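You operate a simulated robot arm through the tools that you are given. There is no shell and no other tool. Be economical: measure what you need, move in short steps, check, and stop when the job is done.

Carry out the task below with a simulated robot arm. There is one attempt and no reset: what you move stays moved.

JOB
Measure the Drain jar's Strength with a clean probe and log it.
Fine: rinse the probe before and after, dock it, set the orange slider to the reading and leave the meter on Strength; the jar, the other sliders, the knobs and the white button stay.

The check looks at the end state, three seconds after you hand in, the way a careful person would. Anything else that was tipped, shoved, dropped, spilled or broken makes it a failure.

ROBOT AND FRAMES
A 6-joint arm with a two-finger parallel gripper, fixed in place. Base frame: the origin is at the foot of the arm, x ahead of it, y to its left, z up; the work surface is at about z = 0. Units: cm, rad, N and s.
With the tool pointing down near the work surface it reaches from about 14 to 58 cm from the base axis. Its first joint turns from -1.152 to 1.152 rad. Payload 2.1 kg.
The TCP is the grasp point between the finger pads, 3 cm short of the fingertips. In the tool frame z runs along the fingers and y along their closing line. Largest opening 9.4 cm; finger width 2.8, thickness 1; the body of the gripper, 5 by 9.6 cm, starts 5.5 cm behind the TCP.
Orientation is that of the tool frame in the base frame, as a unit quaternion [x, y, z, w]. With the fingers straight down and closing along the base's y, the tool's x points along the base's -x, its y along +y and its z along -z.

CONTROLS
- The arm moves only by the tool apply_moves. Its argument "targets" is a list of rows, each an object (a shift or turn left out is 0, a gripper value left out holds the last) with "dp": the shift along the base's x, y, z in mm, a list of three; "rot": the turn, a rotation vector about the base's x, y, z in rad, a list of three. In form: [{"dp": [dx, dy, dz], "rot": [wx, wy, wz]}, ...]. A call has 1 to 20 rows; each row shifts and turns the commanded pose from where the row before left it. "gripper" is the closure, from 0 (fully open) to 1 (shut), set as the call begins (left out, the last holds). Rows are played at 5 a second. More than 5 cm and 0.15 rad between two rows, or a gripper value outside its range, and nothing of the call is played. Where a pose cannot be reached the arm comes as near as it can. A force on the tool above 70 N (or 10 N above the force at the start of the call, whichever is more), or a blocked arm, ends the call early, and 0.2 s more pass. The fingers move at their own pace (about 7.2 cm/s each) and stop on an object; they squeeze with about 27 N. The grip force told is the motor's: it shows also when the fingers shut on nothing. Time passes only in rows, and 0.2 s behind the last, so rows that do not move let the fingers close. It gives the time, the measured TCP pose, the force on the tool (base axes), the opening and the grip force at its end, in the units of the frame above (readings bear some noise), with the torque about the TCP (base axes, N m) and any sound that the robot's microphone picked up, and new pictures: "views" is both (left out), scene, wrist or none.
- Cameras (640 x 400 px; columns grow to the right, rows downward): "scene" is fixed at [6.88, -37.57, 49.04]; the picture's right is [0.79, -0.62, 0.00], its down [-0.35, -0.45, -0.82] and it looks along [0.51, 0.65, -0.57] (base axes); focal length 214 px, centre (320, 200). "wrist" rides on the gripper at [7.6, 1.4, -10.2] in the tool frame; the picture's right is [-0.18, 0.98, 0.00], its down [-0.75, -0.14, -0.64] and it looks along [-0.63, -0.12, 0.77] (tool axes); focal length 243 px, centre (320, 200). There is no depth. A picture from a camera that has moved, and an enlarged one, comes with that camera's place and axes in the base frame and with its lens. The place of the scene camera against the robot may be out by one fixed shift of up to 2.5 cm in any direction.
- inspect(camera, box): a new picture of the part [left, top, right, bottom] of that camera's present view, enlarged. No time passes.
- sign_off(): hands the job in; it is judged then, once.

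Work in short steps. Places have to be worked out from the pictures, the camera data and where the tool is seen: move nearer, look again, correct. Check each grasp and each placing, and mend what went wrong. You have 120 turns and 200 pictures in all, those below and enlarged ones among them. Open the gripper and draw the arm clear of the work before you hand the job in, unless the task says otherwise; then end with one line.

The tools are called after "Call:" as a command line: name --argument value ..., lists and objects as JSON in quotes. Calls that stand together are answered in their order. apply_moves: Moves the arm, as the interface text tells. Its arguments: {"type":"object","properties":{"targets":{"type":"array","items":{"type":"object","properties":{"dp":{"type":"array","items":{"type":"number"}},"rot":{"type":"array","items":{"type":"number"}}}}},"gripper":{"type":"number"},"views":{"type":"string","enum":["both","scene","wrist","none"]}},"required":["targets"]} The other tools are called the same way: inspect (camera, box) takes an enlarged picture of a part of a camera's view; sign_off () hands the job in.

At the start:

```text
t: 0.0
position: [27.82, 4.03, 41.81]
orientation: [0.0, 1.0, 0.0, 0.0]
contact_force: [0.1, -0.1, -0.2]
wrist_torque: [0.03, -0.02, -0.01]
opening: 9.4
grip_force: 0.0
```

scene: 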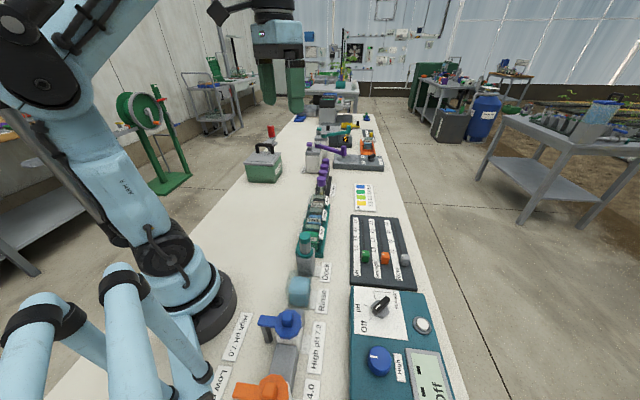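
wrist: 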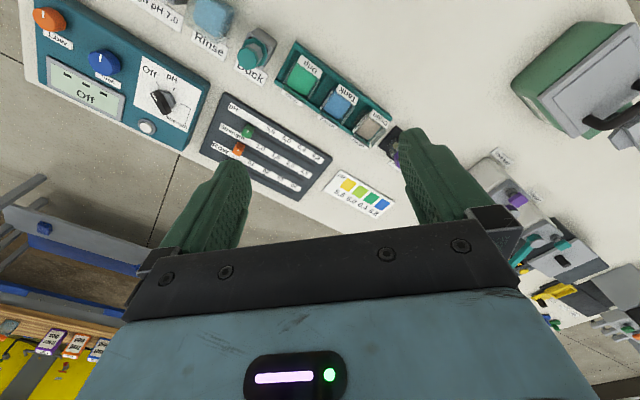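

I start by enlarging both views to read the labels and identify the meter, dock, rinse, jars and sliders.

Call:
inspect --camera "wrist" --box '[20, 0, 240, 140]'

Call:
inspect --camera "wrist" --box '[190, 20, 430, 220]'

Call:
inspect --camera "scene" --box '[200, 220, 480, 400]'

Call:
inspect --camera "scene" --box '[230, 90, 430, 290]'

```text
2.86 times, centred on (130, 70) of wrist
camera zoom: at [20.18, 5.43, 52.1], right [0.18, 0.98, 0.0], down [0.75, -0.14, 0.64], along [0.63, -0.12, -0.77], focal length 693 px, centre (863, 571)
```

zoom: 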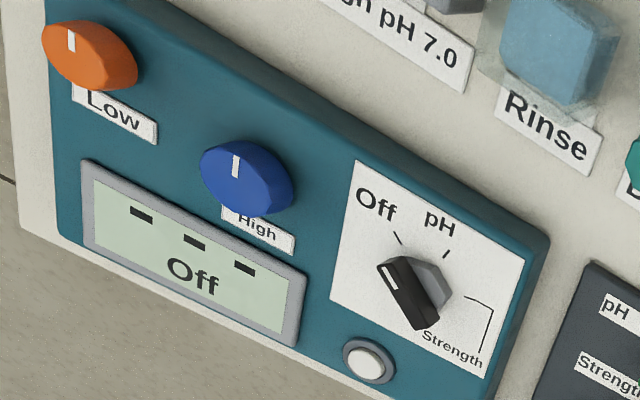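

```text
2.00 times, centred on (310, 120) of wrist
camera zoom: at [20.18, 5.43, 52.1], right [0.18, 0.98, 0.0], down [0.75, -0.14, 0.64], along [0.63, -0.12, -0.77], focal length 485 px, centre (340, 360)
```

zoom: 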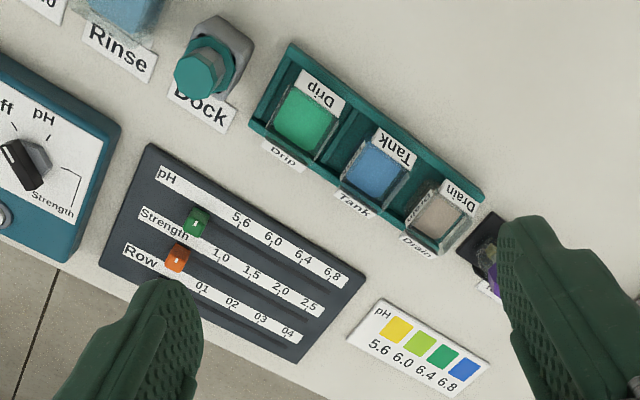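

```text
2.22 times, centred on (340, 310) of scene
camera zoom: at [6.88, -37.57, 49.04], right [0.79, -0.62, 0.0], down [-0.35, -0.45, -0.82], along [0.51, 0.65, -0.57], focal length 477 px, centre (276, -44)
```

zoom: 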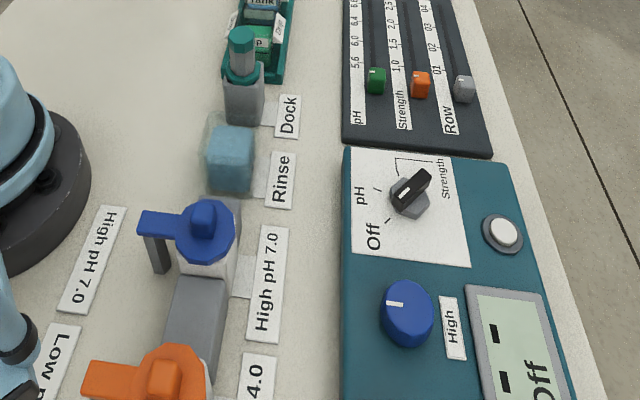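

```text
2.00 times, centred on (330, 190) of scene
camera zoom: at [6.88, -37.57, 49.04], right [0.79, -0.62, 0.0], down [-0.35, -0.45, -0.82], along [0.51, 0.65, -0.57], focal length 429 px, centre (300, 220)
```

zoom: 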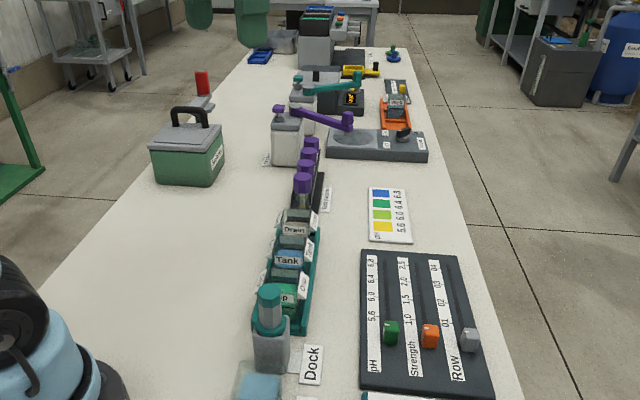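

The dock with the probe looks to be near (24.5, -5), Rinse near (20, -11), the Drain jar near (41, 12), the selector near (30, -27) and the orange slider near (43, -17). I'll move lower over the dock area for a closer look.

Call:
apply_moves --targets '[{"dp": [0, -20, -40]}, {"dp": [0, -20, -40]}, {"dp": [10, -20, -40]}, {"dp": [10, -20, -30]}, {}]'

```text
t: 1.2
position: [30.13, -4.29, 26.77]
orientation: [0.0, 1.0, 0.0, 0.001]
contact_force: [-0.7, 0.0, 0.7]
wrist_torque: [-0.02, 0.0, 0.0]
opening: 9.38
grip_force: 0.0
camera wrist: at [22.39, -2.81, 37.06], right [0.18, 0.98, 0.0], down [0.75, -0.14, 0.64], along [0.63, -0.12, -0.77], focal length 243 px, centre (320, 200)
```

scene: 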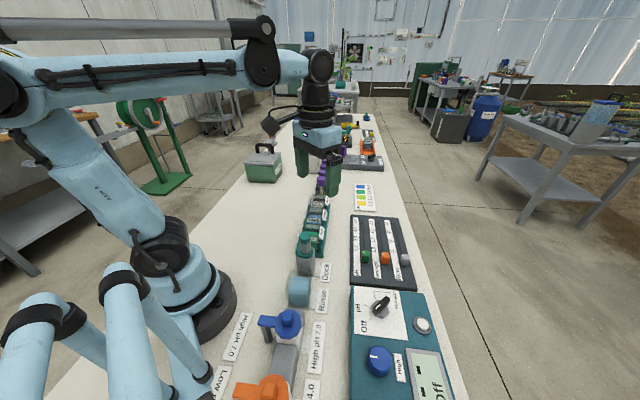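
wrist: 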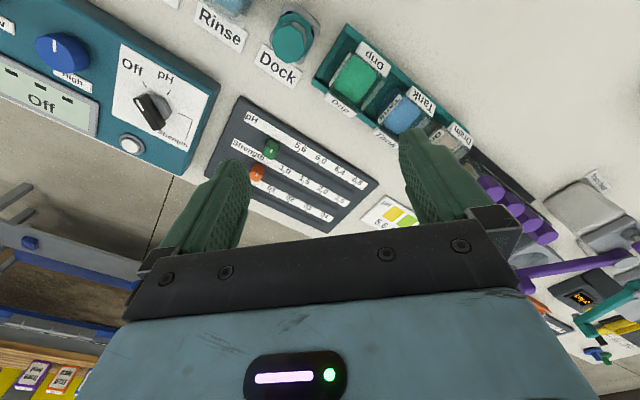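

The selector points to Off. Its ticks lie at roughly 180°, 118° and 60° in the base frame, so Strength is about 120° clockwise. I'll move towards the knob to look closer.

Call:
apply_moves --targets '[{"dp": [0, -45, -10]}, {"dp": [0, -45, -20]}, {"dp": [0, -45, -20]}, {"dp": [0, -35, -20]}, {}]' --views "wrist"

```text
t: 2.4
position: [29.61, -21.09, 19.92]
orientation: [-0.001, 1.0, 0.0, 0.001]
contact_force: [-1.1, 0.7, -0.3]
wrist_torque: [-0.02, 0.0, 0.04]
opening: 9.41
grip_force: 0.0
camera wrist: at [21.93, -19.69, 30.14], right [0.18, 0.98, 0.0], down [0.75, -0.14, 0.64], along [0.63, -0.12, -0.77], focal length 243 px, centre (320, 200)
```

wrist: 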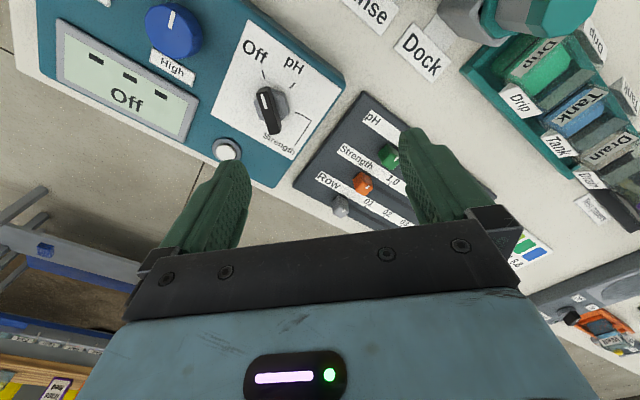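

Call:
inspect --camera "wrist" --box '[200, 20, 360, 170]'

```text
2.67 times, centred on (280, 95) of wrist
camera zoom: at [21.93, -19.69, 30.14], right [0.18, 0.98, 0.0], down [0.75, -0.14, 0.64], along [0.63, -0.12, -0.77], focal length 647 px, centre (427, 480)
```

zoom: 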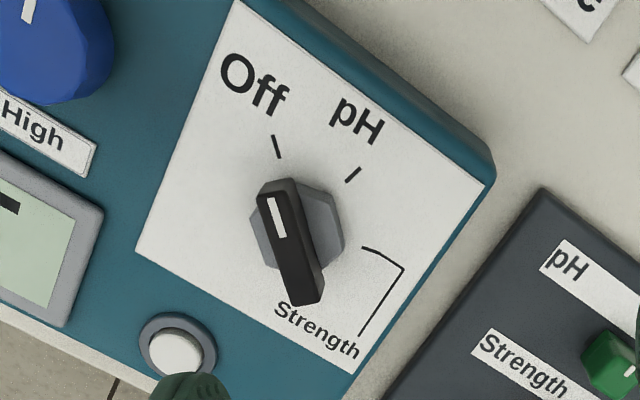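

Triangulation puts the selector bar centre at about (29.8, -26.5) with its top near z 5, lying along x. My fingers already close along y, so I go above it with a partial opening and check.

Call:
apply_moves --targets '[{"dp": [1, -27, -20]}, {"dp": [1, -27, -30]}, {"dp": [0, 0, -30]}, {}]' --gripper 0.55

```text
t: 3.4
position: [30.05, -26.4, 11.64]
orientation: [-0.001, 1.0, 0.0, -0.001]
contact_force: [-0.2, 0.4, 0.0]
wrist_torque: [-0.02, 0.03, -0.03]
opening: 4.25
grip_force: 0.0
camera wrist: at [22.34, -24.96, 22.08], right [0.18, 0.98, 0.0], down [0.75, -0.14, 0.64], along [0.63, -0.12, -0.77], focal length 243 px, centre (320, 200)
```

scene: 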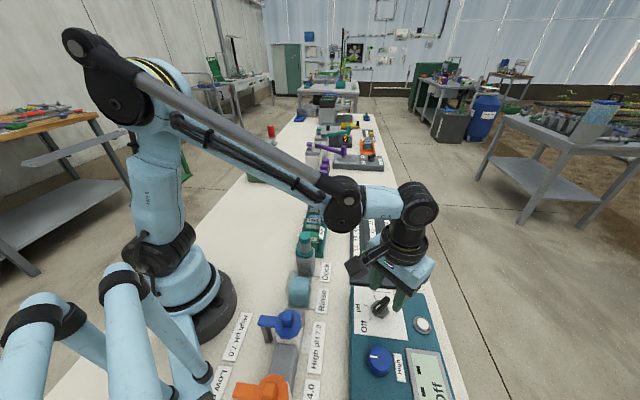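
wrist: 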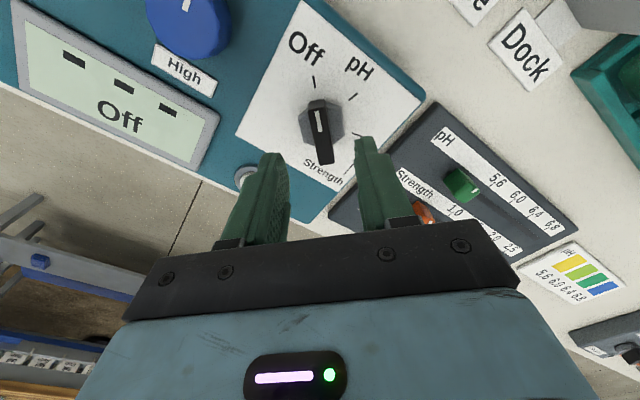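

The bar centre checks out at (29.7, -26.45), between the fingers. I descend to TCP z≈6.9 and close.

Call:
apply_moves --targets '[{"dp": [-2, 0, -20]}, {"dp": [0, 0, -15]}, {"dp": [0, 0, -12]}, {}]' --views "wrist"

Call:
apply_moves --targets '[{}, {}, {}]' --gripper 1 --views "wrist"

```text
t: 4.4
position: [29.86, -26.32, 7.08]
orientation: [0.0, 1.0, 0.0, 0.001]
contact_force: [-0.2, 0.3, -0.2]
wrist_torque: [0.0, -0.02, -0.01]
opening: 4.24
grip_force: 0.0
camera wrist: at [22.2, -24.96, 17.32], right [0.18, 0.98, 0.0], down [0.75, -0.14, 0.64], along [0.63, -0.12, -0.77], focal length 243 px, centre (320, 200)
```

wrist: 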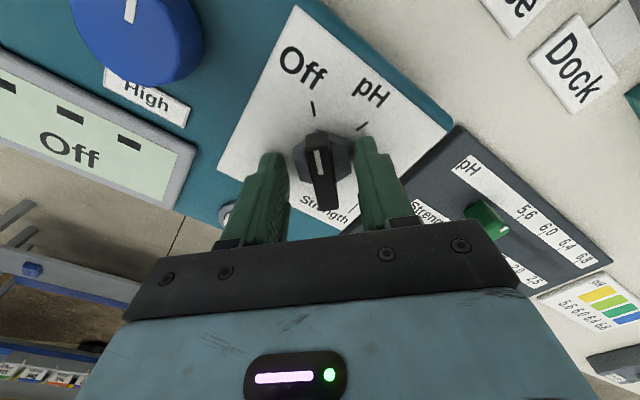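

```text
t: 5.2
position: [29.94, -26.2, 7.01]
orientation: [-0.001, 1.0, 0.004, 0.0]
contact_force: [-3.3, 29.0, -8.4]
wrist_torque: [0.08, -0.21, -0.15]
opening: 3.17
grip_force: 45.1
camera wrist: at [22.2, -24.83, 17.33], right [0.18, 0.98, 0.01], down [0.75, -0.14, 0.64], along [0.63, -0.11, -0.77], focal length 243 px, centre (320, 200)
```

wrist: 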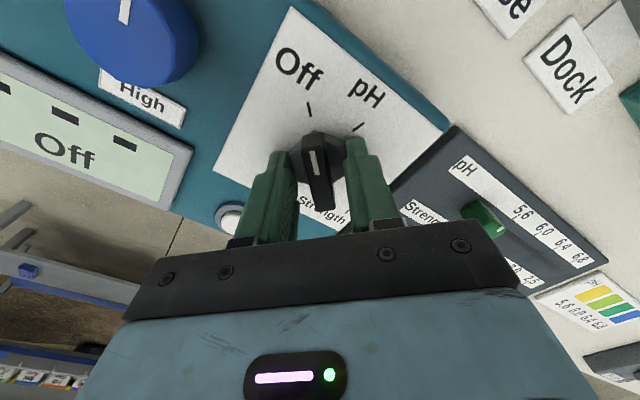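

The fingers closed at 3.2 cm on the knob's hexagonal skirt and I feel a 29 N side load. I'll open, rise, shift to +y and grip the bar alone.

Call:
apply_moves --targets '[{}, {"dp": [0, 2, 6]}, {}]' --gripper 0.5 --views "wrist"

Call:
apply_moves --targets '[{}, {}, {}, {}]' --gripper 1 --views "wrist"

```text
t: 6.0
position: [29.88, -26.18, 7.67]
orientation: [0.0, 1.0, 0.0, 0.0]
contact_force: [-0.3, 0.0, 0.0]
wrist_torque: [0.02, 0.03, 0.01]
opening: 4.7
grip_force: 0.0
camera wrist: at [22.2, -24.81, 17.95], right [0.18, 0.98, 0.0], down [0.75, -0.14, 0.64], along [0.63, -0.12, -0.77], focal length 243 px, centre (320, 200)
```

wrist: 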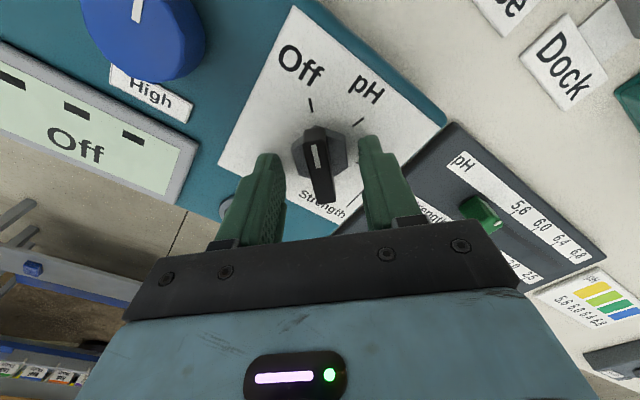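

```text
t: 7.0
position: [30.01, -26.11, 7.7]
orientation: [-0.001, 1.0, 0.001, 0.0]
contact_force: [-1.0, 8.0, 3.5]
wrist_torque: [0.23, 0.1, -0.04]
opening: 3.17
grip_force: 45.0
camera wrist: at [22.21, -24.77, 17.95], right [0.18, 0.98, 0.0], down [0.75, -0.14, 0.64], along [0.63, -0.12, -0.77], focal length 243 px, centre (320, 200)
```

wrist: 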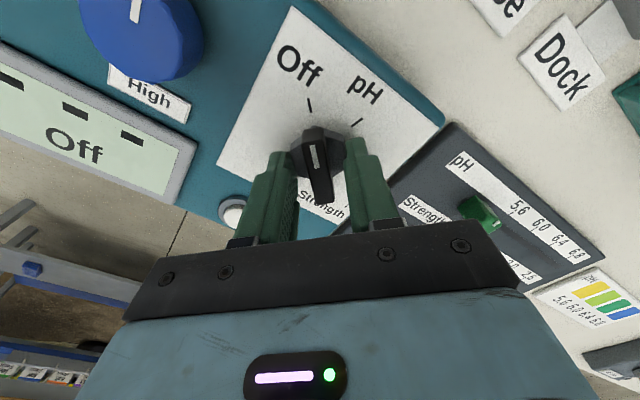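

Still the skirt, but now well centred with only 8 N side load, so I'll turn with this grip. First 0.7 rad clockwise as a test.

Call:
apply_moves --targets '[{"dp": [0, 0.5, 0], "rot": [0, 0, -0.14]}, {"rot": [0, 0, -0.14]}, {"rot": [0, 0, -0.14]}, {"rot": [0, 0, -0.14]}, {"rot": [0, 0, -0.14]}, {}]' --views "both"

```text
t: 8.4
position: [29.87, -26.22, 7.61]
orientation: [0.344, 0.939, -0.002, 0.001]
contact_force: [1.4, -26.1, -26.4]
wrist_torque: [-0.23, 0.14, 0.03]
opening: 3.18
grip_force: 45.0
camera wrist: at [24.87, -20.22, 17.94], right [0.78, 0.63, 0.0], down [0.48, -0.59, 0.65], along [0.41, -0.5, -0.76], focal length 243 px, centre (320, 200)
```

scene: 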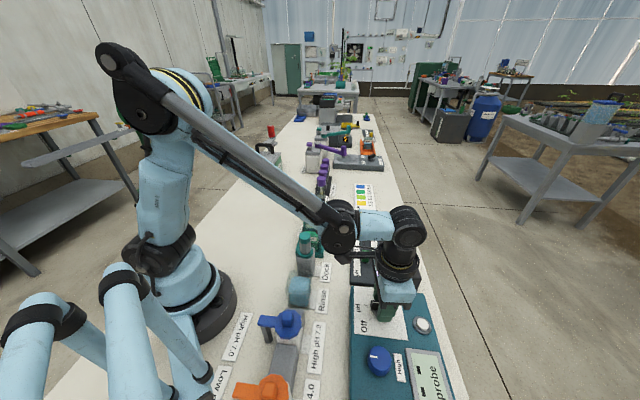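
wrist: 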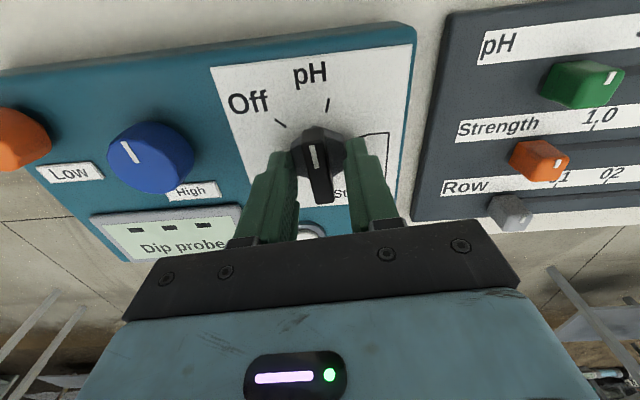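

The knob turns with the tool and the display now says "Dip probe". Continuing another 1.4 rad to Strength.

Call:
apply_moves --targets '[{"dp": [0, -1, 0], "rot": [0, 0, -0.14]}, {"rot": [0, 0, -0.14]}, {"rot": [0, 0, -0.14]}, {"rot": [0, 0, -0.14]}, {"rot": [0, 0, -0.14]}, {"rot": [0, 0, -0.14]}, {"rot": [0, 0, -0.14]}, {"rot": [0, 0, -0.14]}, {"rot": [0, 0, -0.14]}, {"rot": [0, 0, -0.14]}, {}]' --views "both"

```text
t: 10.8
position: [29.65, -26.25, 7.65]
orientation: [0.868, 0.497, -0.006, -0.002]
contact_force: [-37.5, -4.9, -27.5]
wrist_torque: [-0.12, 0.83, 0.42]
opening: 3.18
grip_force: 44.9
camera wrist: at [34.76, -20.44, 17.95], right [0.75, -0.66, -0.01], down [-0.5, -0.58, 0.65], along [-0.43, -0.49, -0.76], focal length 243 px, centre (320, 200)
```

scene: 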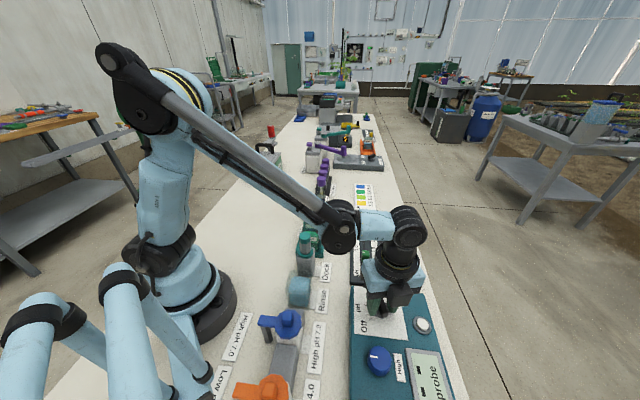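
wrist: 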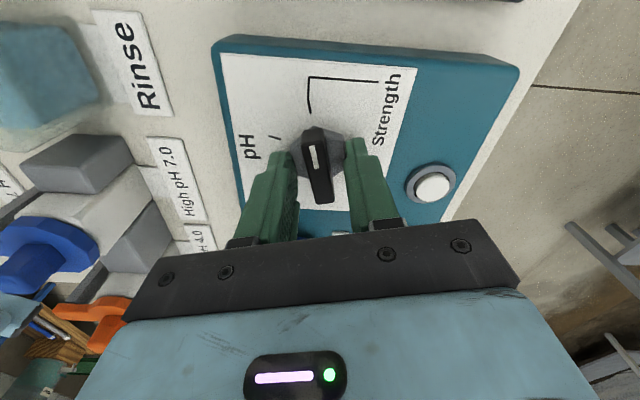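

The pointer lines up with the Strength line. I open, rise and check.

Call:
apply_moves --targets '[{}, {}, {"dp": [0, 0, 30]}, {"dp": [0, 0, 40]}, {"dp": [0, 0, 40]}, {}]' --gripper 0.4 --views "both"

Call:
inspect --camera "wrist" --box '[200, 40, 420, 180]'

```text
t: 12.2
position: [30.0, -26.06, 18.42]
orientation: [0.867, 0.498, 0.0, -0.001]
contact_force: [0.4, 0.1, -0.7]
wrist_torque: [0.01, 0.03, 0.0]
opening: 5.63
grip_force: 0.2
camera wrist: at [34.99, -20.17, 28.76], right [0.76, -0.65, 0.0], down [-0.5, -0.58, 0.64], along [-0.42, -0.49, -0.77], focal length 243 px, centre (320, 200)
```

scene: 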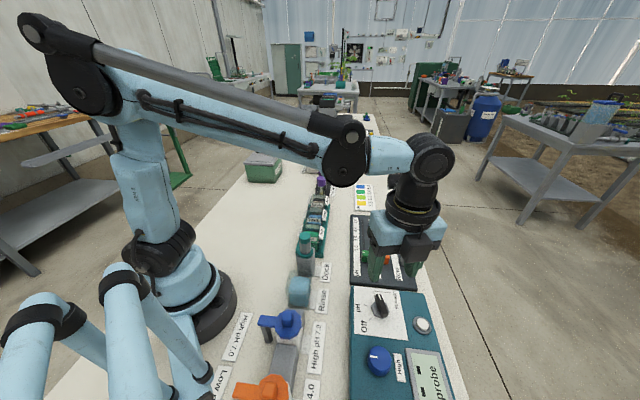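
wrist: 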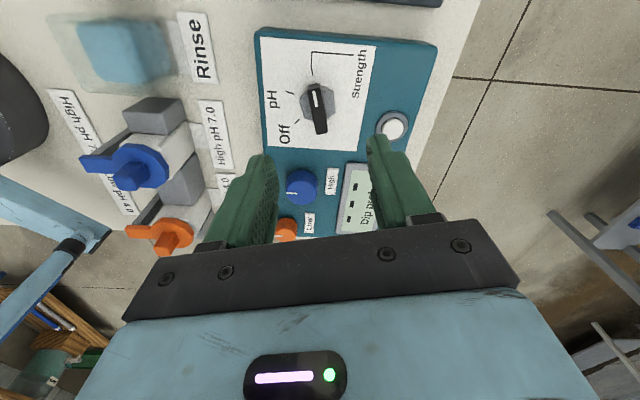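

```text
2.86 times, centred on (310, 110) of wrist
camera zoom: at [34.99, -20.17, 28.76], right [0.76, -0.65, 0.0], down [-0.5, -0.58, 0.64], along [-0.42, -0.49, -0.77], focal length 693 px, centre (349, 457)
```

zoom: 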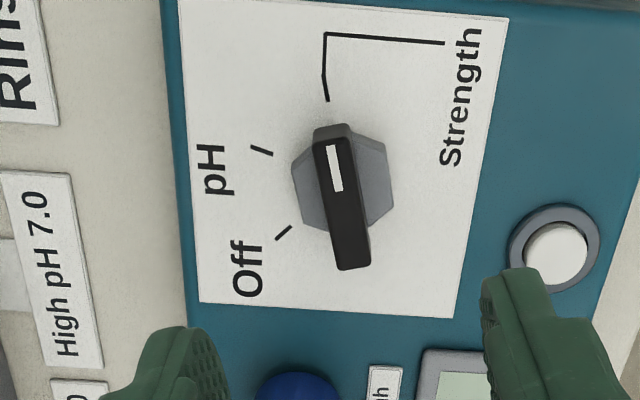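

Selector is on Strength. I check whether the scene camera can read the display.

Call:
inspect --camera "scene" --box '[380, 320, 480, 400]'

Call:
inspect --camera "scene" --box '[260, 170, 350, 310]'

```text
5.00 times, centred on (430, 360) of scene
camera zoom: at [6.88, -37.57, 49.04], right [0.79, -0.62, 0.0], down [-0.35, -0.45, -0.82], along [0.51, 0.65, -0.57], focal length 1072 px, centre (-230, -600)
```

zoom: 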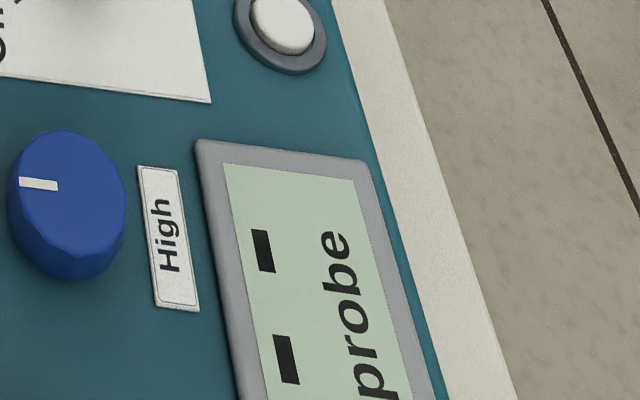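

```text
2.86 times, centred on (305, 240) of scene
camera zoom: at [6.88, -37.57, 49.04], right [0.79, -0.62, 0.0], down [-0.35, -0.45, -0.82], along [0.51, 0.65, -0.57], focal length 613 px, centre (363, 86)
```

zoom: 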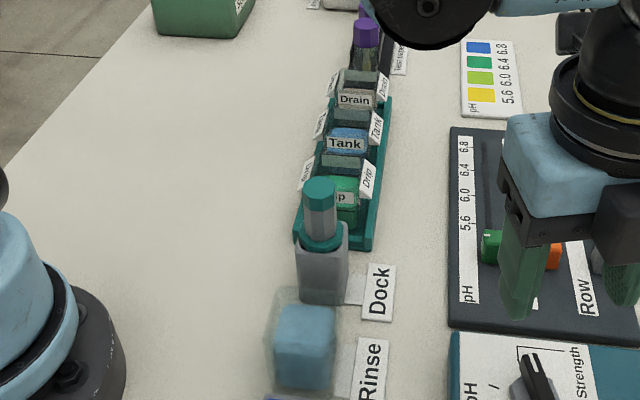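

The scene camera only shows the last part of the display; I'll read it with the wrist camera while dipping, which wants a tool yaw near -143°. Now I go up and over the dock with that yaw.

Call:
apply_moves --targets '[{"dp": [0, 0, 40]}, {"dp": [0, 10, 40], "rot": [0, 0, -0.1]}, {"dp": [-10, 45, 0], "rot": [0, 0, -0.1]}, {"dp": [-10, 45, 0], "rot": [0, 0, -0.1]}, {"dp": [-10, 45, 0], "rot": [0, 0, -0.1]}, {"dp": [-10, 45, 0]}, {"dp": [-13, 17, 0]}, {}]' --gripper 0.1 --views "both"

```text
t: 14.0
position: [24.7, -5.58, 26.67]
orientation: [0.949, 0.316, 0.001, 0.0]
contact_force: [-0.4, 0.4, -0.5]
wrist_torque: [0.01, 0.01, -0.02]
opening: 8.46
grip_force: 0.0
camera wrist: at [31.45, -2.14, 37.03], right [0.44, -0.9, 0.0], down [-0.69, -0.34, 0.64], along [-0.58, -0.28, -0.77], focal length 243 px, centre (320, 200)
```

scene: 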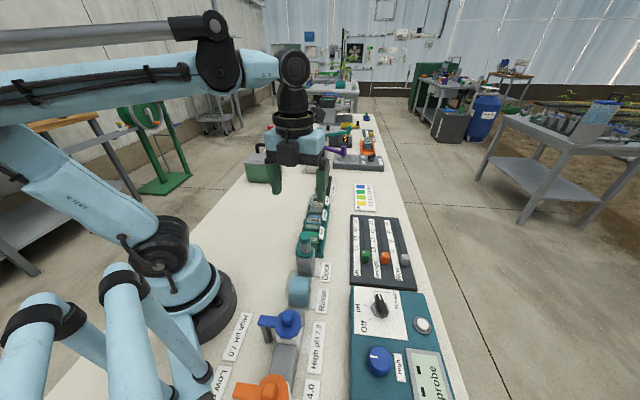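
wrist: 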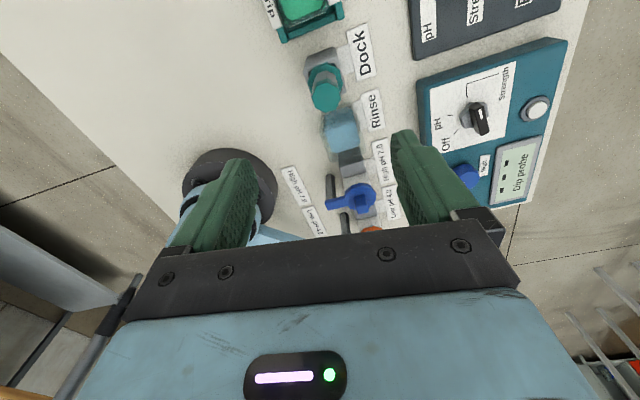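

Triangulating, the probe top is near (24.6, -5.7, 11.7). I zoom in to see its shape.

Call:
inspect --camera "wrist" --box '[260, 0, 400, 170]'

```text
2.35 times, centred on (330, 85) of wrist
camera zoom: at [31.45, -2.14, 37.03], right [0.44, -0.9, 0.0], down [-0.69, -0.34, 0.64], along [-0.58, -0.28, -0.77], focal length 571 px, centre (296, 471)
```

zoom: 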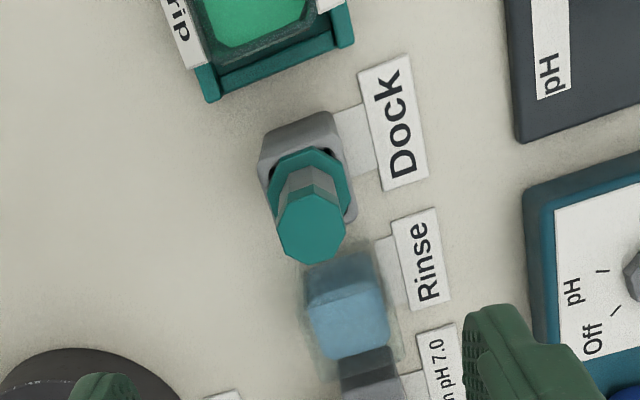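

The probe has a teal cap (~z 11), a grey shaft and a collar at about z 5. I descend above it with a 6 cm opening and recheck centring.

Call:
apply_moves --targets '[{"dp": [0, -1, -40]}, {"dp": [0, -2, -40]}, {"dp": [0, 0, -25]}, {}]' --gripper 0.3 --views "both"

```text
t: 15.0
position: [24.69, -5.81, 16.14]
orientation: [0.949, 0.316, 0.0, 0.0]
contact_force: [0.4, 0.5, -0.8]
wrist_torque: [-0.01, 0.01, 0.03]
opening: 6.59
grip_force: 0.1
camera wrist: at [31.59, -2.31, 26.39], right [0.44, -0.9, 0.0], down [-0.69, -0.34, 0.64], along [-0.58, -0.28, -0.77], focal length 243 px, centre (320, 200)
```

scene: 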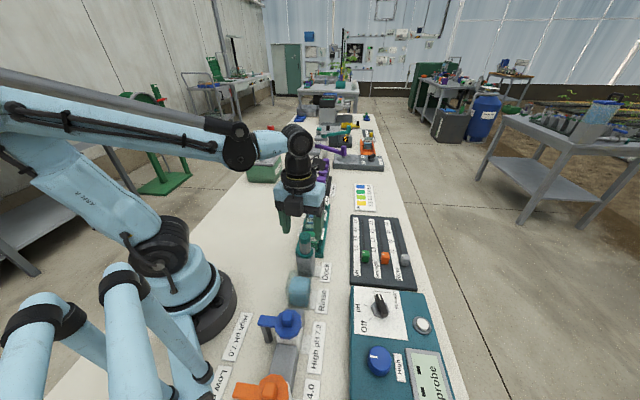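
wrist: 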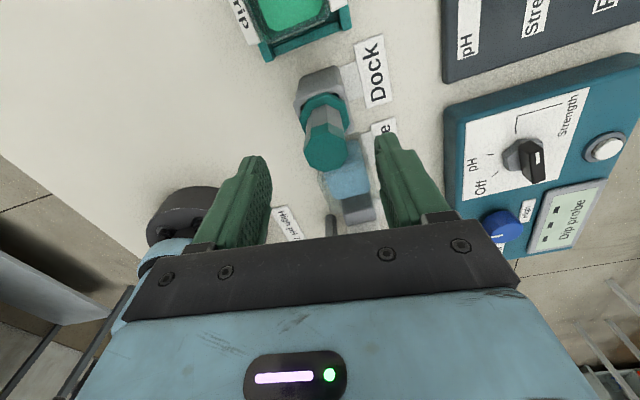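

The probe axis is at about (24.55, -5.95), top ~z 11.7. I descend to z≈9 around it and close.

Call:
apply_moves --targets '[{"dp": [-1.5, -1.5, -25]}, {"dp": [0, 0, -25]}, {"dp": [0, 0, -20]}, {}]' --views "wrist"

Call:
apply_moves --targets '[{}, {}, {}, {}]' --gripper 1 --views "both"

```text
t: 16.0
position: [24.59, -6.11, 8.97]
orientation: [0.949, 0.316, 0.0, 0.0]
contact_force: [0.4, 0.4, 0.0]
wrist_torque: [-0.02, 0.01, 0.03]
opening: 6.58
grip_force: 0.1
camera wrist: at [31.46, -2.67, 19.24], right [0.44, -0.9, 0.0], down [-0.69, -0.34, 0.64], along [-0.58, -0.28, -0.77], focal length 243 px, centre (320, 200)
```

wrist: 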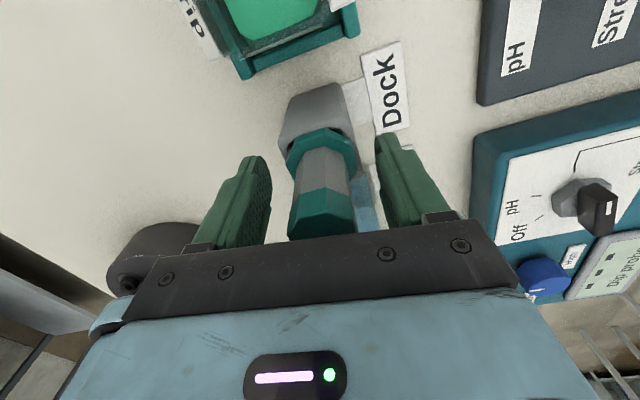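

```text
t: 17.0
position: [24.62, -6.23, 9.12]
orientation: [0.949, 0.316, 0.002, 0.005]
contact_force: [20.5, -36.9, -32.4]
wrist_torque: [0.82, -0.42, 1.03]
opening: 4.59
grip_force: 45.1
camera wrist: at [31.54, -2.78, 19.28], right [0.44, -0.9, 0.01], down [-0.69, -0.33, 0.64], along [-0.57, -0.29, -0.77], focal length 243 px, centre (320, 200)
```

scene: 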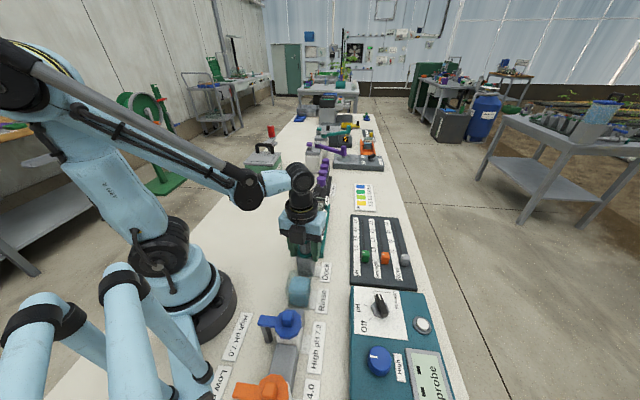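
wrist: 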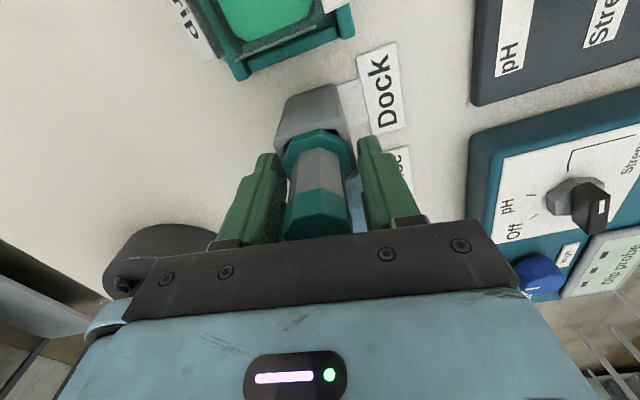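

The fingers caught the wide collar off-centre (4.6 cm). I open, shift towards (+x, -y), rise 2 cm and grip the shaft instead.

Call:
apply_moves --targets '[{}, {}, {"dp": [1.2, -2.2, 10]}, {"dp": [0, 0, 8]}, {}]' --gripper 0.3 --views "wrist"

Call:
apply_moves --targets '[{}, {}, {}, {}]' --gripper 1 --views "wrist"

```text
t: 18.2
position: [24.45, -6.19, 10.78]
orientation: [0.949, 0.316, 0.0, 0.0]
contact_force: [0.7, 0.5, -0.7]
wrist_torque: [0.03, -0.02, 0.05]
opening: 6.58
grip_force: 0.0
camera wrist: at [31.39, -2.79, 21.11], right [0.44, -0.9, 0.0], down [-0.69, -0.34, 0.64], along [-0.58, -0.28, -0.77], focal length 243 px, centre (320, 200)
```

wrist: 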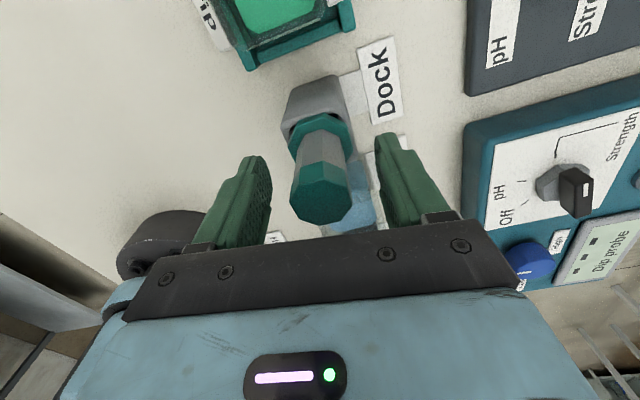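

```text
t: 19.2
position: [24.62, -6.23, 10.84]
orientation: [0.949, 0.316, 0.0, 0.0]
contact_force: [-1.4, 1.3, 3.2]
wrist_torque: [0.04, 0.12, 0.0]
opening: 2.73
grip_force: 26.6
camera wrist: at [31.39, -2.78, 21.1], right [0.44, -0.9, 0.0], down [-0.69, -0.34, 0.64], along [-0.58, -0.28, -0.77], focal length 243 px, centre (320, 200)
```

wrist: 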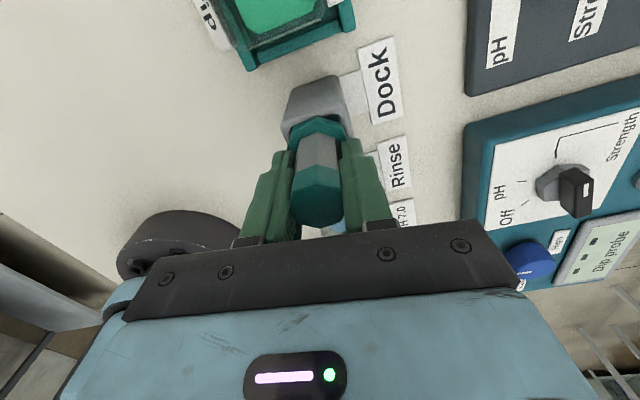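

Good, a 2.7 cm shaft grip with little side load; docked grasp pose is about (24.5, -6.2, 10.8). Lifting straight up.

Call:
apply_moves --targets '[{"dp": [0, 0, 20]}, {"dp": [0, 0, 30]}, {"dp": [0, 0, 40]}, {"dp": [0, 0, 30]}, {}]' --views "both"

Call:
inspect --camera "scene" --box '[250, 150, 370, 310]'

```text
t: 20.4
position: [24.51, -6.04, 23.14]
orientation: [0.949, 0.315, 0.0, 0.001]
contact_force: [-0.5, 0.1, -1.9]
wrist_torque: [0.01, 0.01, 0.01]
opening: 2.72
grip_force: 26.8
camera wrist: at [31.31, -2.69, 33.35], right [0.44, -0.9, 0.0], down [-0.69, -0.34, 0.64], along [-0.58, -0.28, -0.77], focal length 243 px, centre (320, 200)
```

scene: 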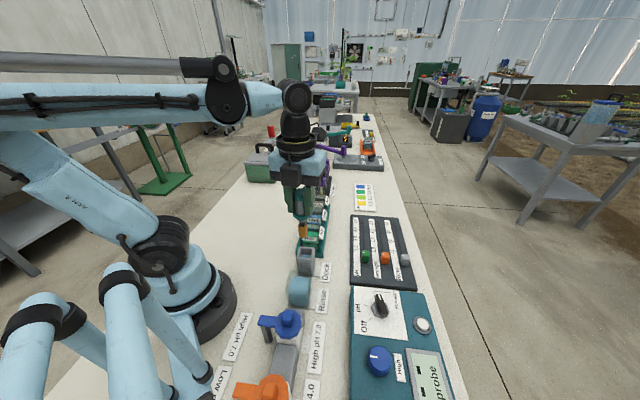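
wrist: 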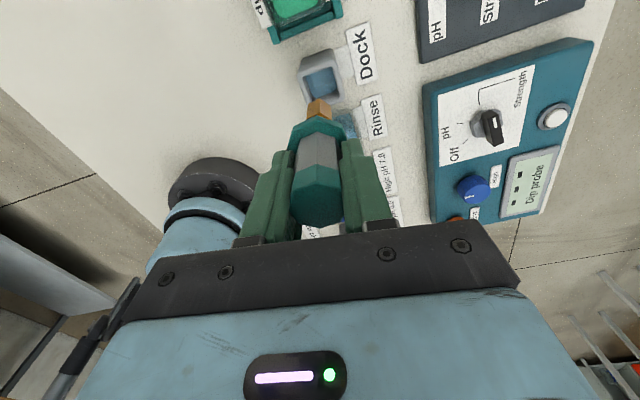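

```text
2.50 times, centred on (310, 230) of scene
camera zoom: at [6.88, -37.57, 49.04], right [0.79, -0.62, 0.0], down [-0.35, -0.45, -0.82], along [0.51, 0.65, -0.57], focal length 536 px, centre (345, 125)
```

zoom: 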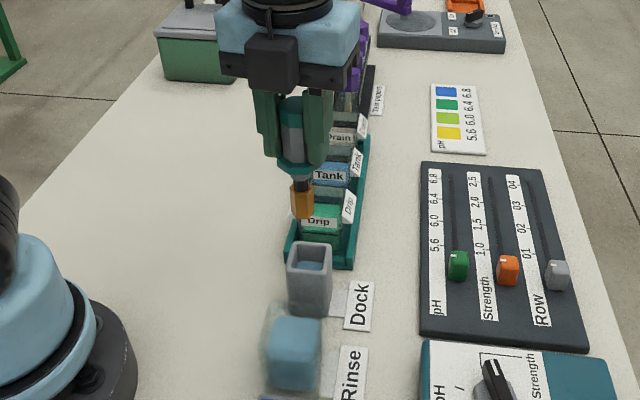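

The probe is held upright; its amber tip is about 9 cm below the TCP. I move over the Rinse cup, estimated at (18.8, -11.9), and look.

Call:
apply_moves --targets '[{"dp": [-28, -29, -10]}, {"dp": [-29, -29, -10]}, {}]' --views "both"

Call:
inspect --camera "wrist" --box '[230, 0, 410, 160]'

Call:
inspect --camera "scene" --box '[240, 190, 360, 350]'

```text
t: 21.2
position: [18.35, -11.91, 21.06]
orientation: [0.949, 0.315, 0.0, 0.0]
contact_force: [-0.2, 0.1, -1.3]
wrist_torque: [0.02, -0.03, -0.02]
opening: 2.74
grip_force: 27.3
camera wrist: at [25.35, -8.52, 31.3], right [0.44, -0.9, 0.0], down [-0.69, -0.34, 0.64], along [-0.58, -0.28, -0.77], focal length 243 px, centre (320, 200)
```

scene: 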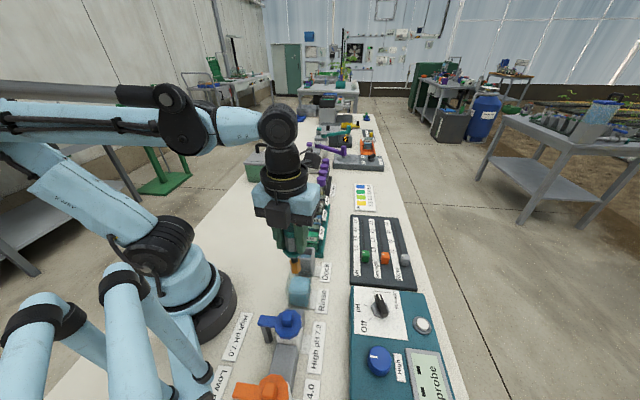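
wrist: 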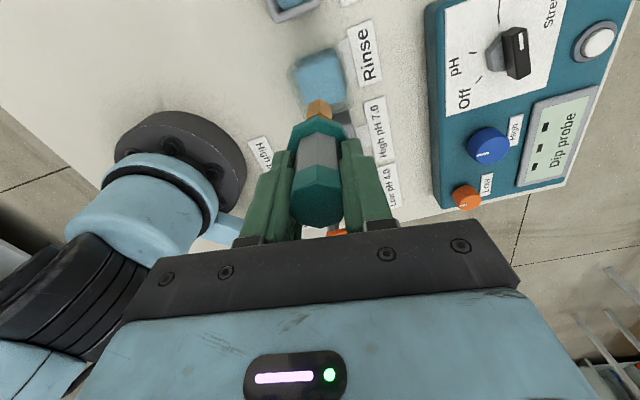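

```text
2.50 times, centred on (320, 80) of wrist
camera zoom: at [25.35, -8.52, 31.3], right [0.44, -0.9, 0.0], down [-0.69, -0.34, 0.64], along [-0.58, -0.28, -0.77], focal length 606 px, centre (320, 500)
```

zoom: 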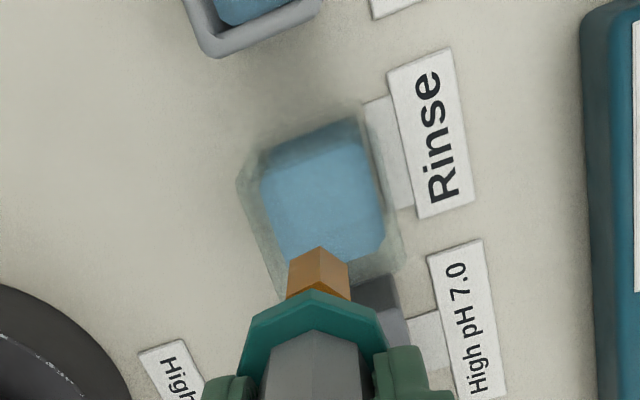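

```text
2.50 times, centred on (300, 270) of scene
camera zoom: at [6.88, -37.57, 49.04], right [0.79, -0.62, 0.0], down [-0.35, -0.45, -0.82], along [0.51, 0.65, -0.57], focal length 536 px, centre (370, 25)
```

zoom: 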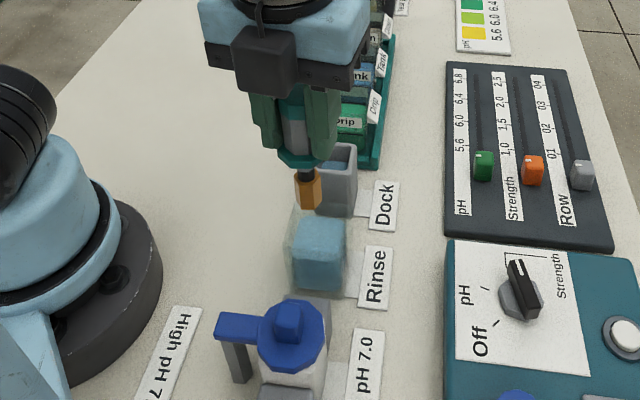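

The cup's centre is near (18.9, -11.8) and the tip is laterally aligned. I nudge by +4/+1 mm and lower into the cup to TCP z≈13, watching the display.

Call:
apply_moves --targets '[{"dp": [4, 1, -30]}, {"dp": [0, 0, -30]}, {"dp": [0, 0, -20]}, {}, {}]' --views "both"

Call:
inspect --camera "scene" --box '[240, 190, 360, 350]'

```text
t: 22.4
position: [19.02, -11.93, 13.08]
orientation: [0.949, 0.315, 0.0, 0.0]
contact_force: [-0.1, -0.2, -0.9]
wrist_torque: [0.0, -0.02, 0.04]
opening: 2.74
grip_force: 27.4
camera wrist: at [25.86, -8.44, 23.39], right [0.44, -0.9, 0.0], down [-0.69, -0.34, 0.64], along [-0.58, -0.28, -0.77], focal length 243 px, centre (320, 200)
```

scene: 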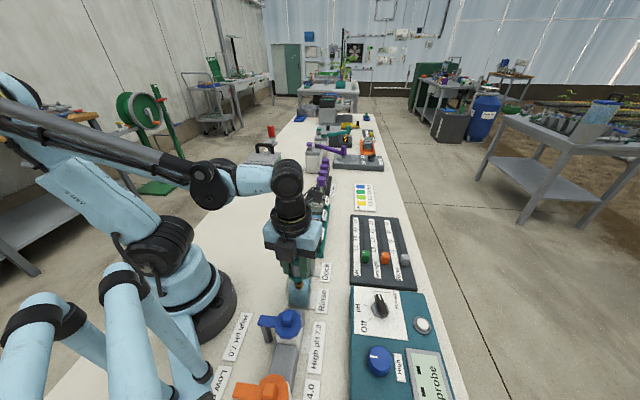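
wrist: 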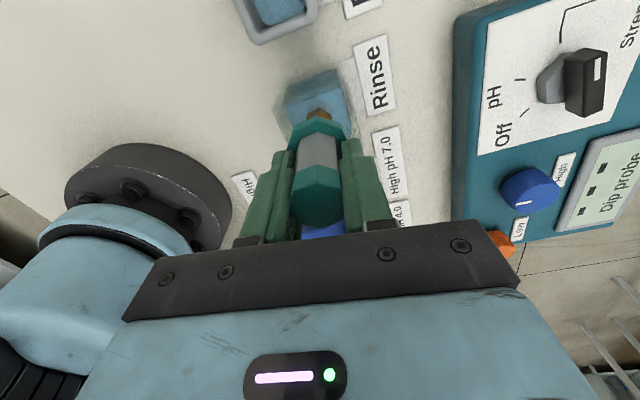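

```text
2.50 times, centred on (300, 270) of scene
camera zoom: at [6.88, -37.57, 49.04], right [0.79, -0.62, 0.0], down [-0.35, -0.45, -0.82], along [0.51, 0.65, -0.57], focal length 536 px, centre (370, 25)
```

zoom: 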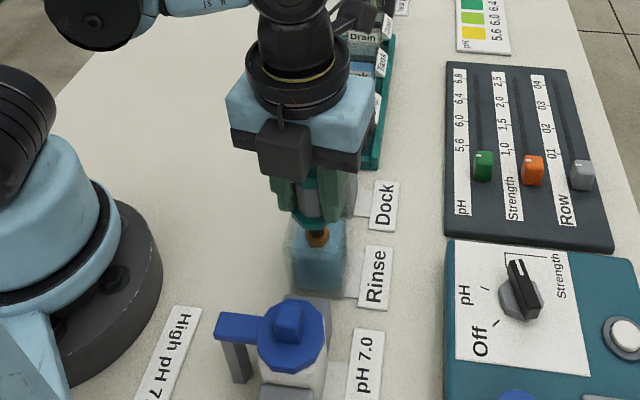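

The tip is centred and partly submerged. I lower 15 mm more and let it soak a few seconds.

Call:
apply_moves --targets '[{"dp": [0, 0, -8]}, {"dp": [0, 0, -7]}, {}, {}, {}, {}, {}, {}, {}, {}, {}, {}, {}, {}, {}, {}]' --views "both"

Call:
inspect --camera "wrist" --box '[240, 40, 400, 160]'

```text
t: 25.8
position: [19.13, -11.83, 11.56]
orientation: [0.949, 0.315, 0.0, 0.0]
contact_force: [-0.2, -0.3, -0.7]
wrist_torque: [0.02, 0.03, -0.04]
opening: 2.74
grip_force: 26.9
camera wrist: at [26.04, -8.38, 21.88], right [0.44, -0.9, 0.0], down [-0.69, -0.34, 0.64], along [-0.58, -0.28, -0.77], focal length 243 px, centre (320, 200)
```

scene: 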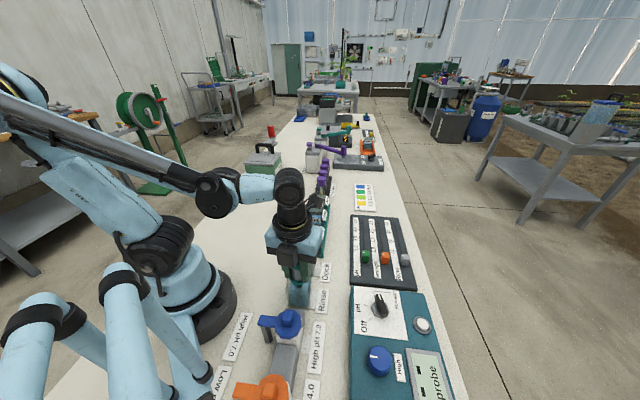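
wrist: 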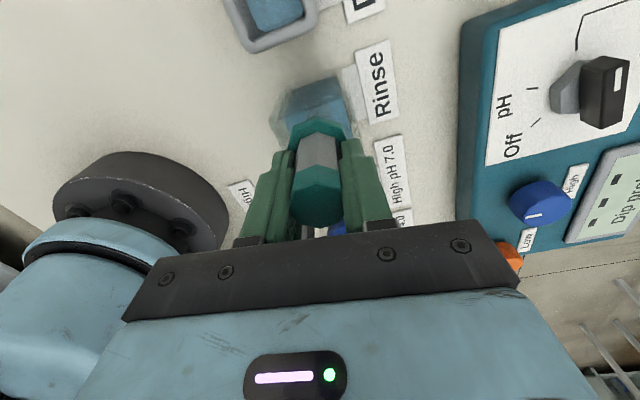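

```text
3.33 times, centred on (320, 100) of wrist
camera zoom: at [26.04, -8.38, 21.88], right [0.44, -0.9, 0.0], down [-0.69, -0.34, 0.64], along [-0.58, -0.28, -0.77], focal length 809 px, centre (320, 533)
```

zoom: 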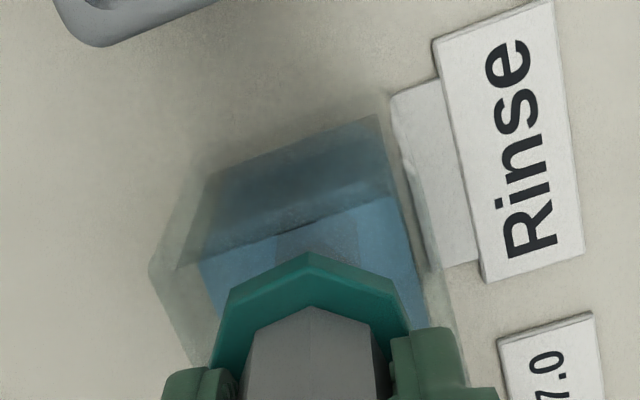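

The amber tip is fully under water and soaked 3 s. I lift and carry it toward the Drain jar, staying beside the row of other jars.

Call:
apply_moves --targets '[{"dp": [0, 0, 30]}, {"dp": [0, 0, 40]}, {}, {}, {"dp": [0, 0, 45]}, {"dp": [0, 20, 20]}, {"dp": [10, 45, 0]}, {"dp": [15, 45, 0]}, {"dp": [25, 42, 0]}, {"dp": [35, 35, 0]}, {"dp": [40, 27, 0]}, {"dp": [47, 10, 0]}, {"dp": [47, 10, 0]}, {}]' --views "both"

Call:
inspect --camera "wrist" --box '[220, 0, 420, 170]'

```text
t: 28.8
position: [41.08, 11.43, 24.89]
orientation: [0.949, 0.316, 0.0, 0.0]
contact_force: [0.0, -0.8, -1.9]
wrist_torque: [0.03, 0.0, 0.0]
opening: 2.77
grip_force: 26.8
camera wrist: at [47.97, 14.89, 35.14], right [0.44, -0.9, 0.0], down [-0.69, -0.34, 0.64], along [-0.58, -0.28, -0.77], focal length 243 px, centre (320, 200)
```

scene: 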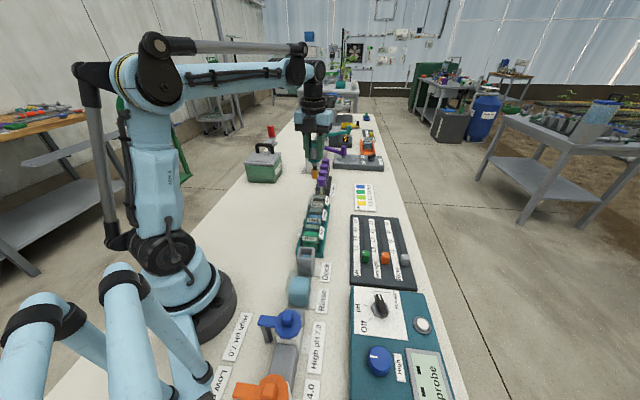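
wrist: 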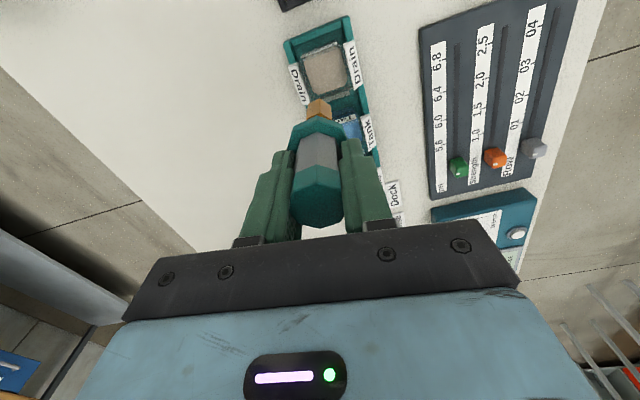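

```text
2.35 times, centred on (320, 85) of wrist
camera zoom: at [47.97, 14.89, 35.14], right [0.44, -0.9, 0.0], down [-0.69, -0.34, 0.64], along [-0.58, -0.28, -0.77], focal length 571 px, centre (320, 471)
```

zoom: 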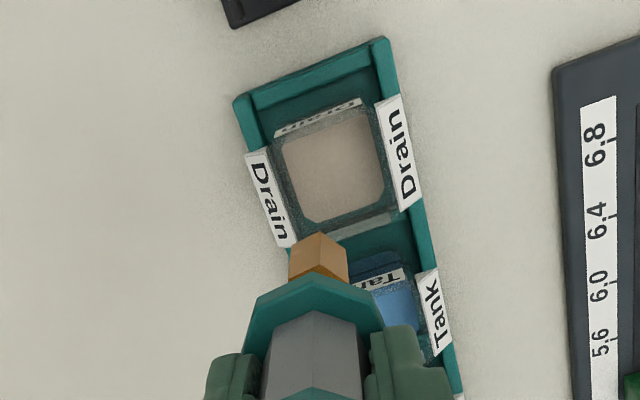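

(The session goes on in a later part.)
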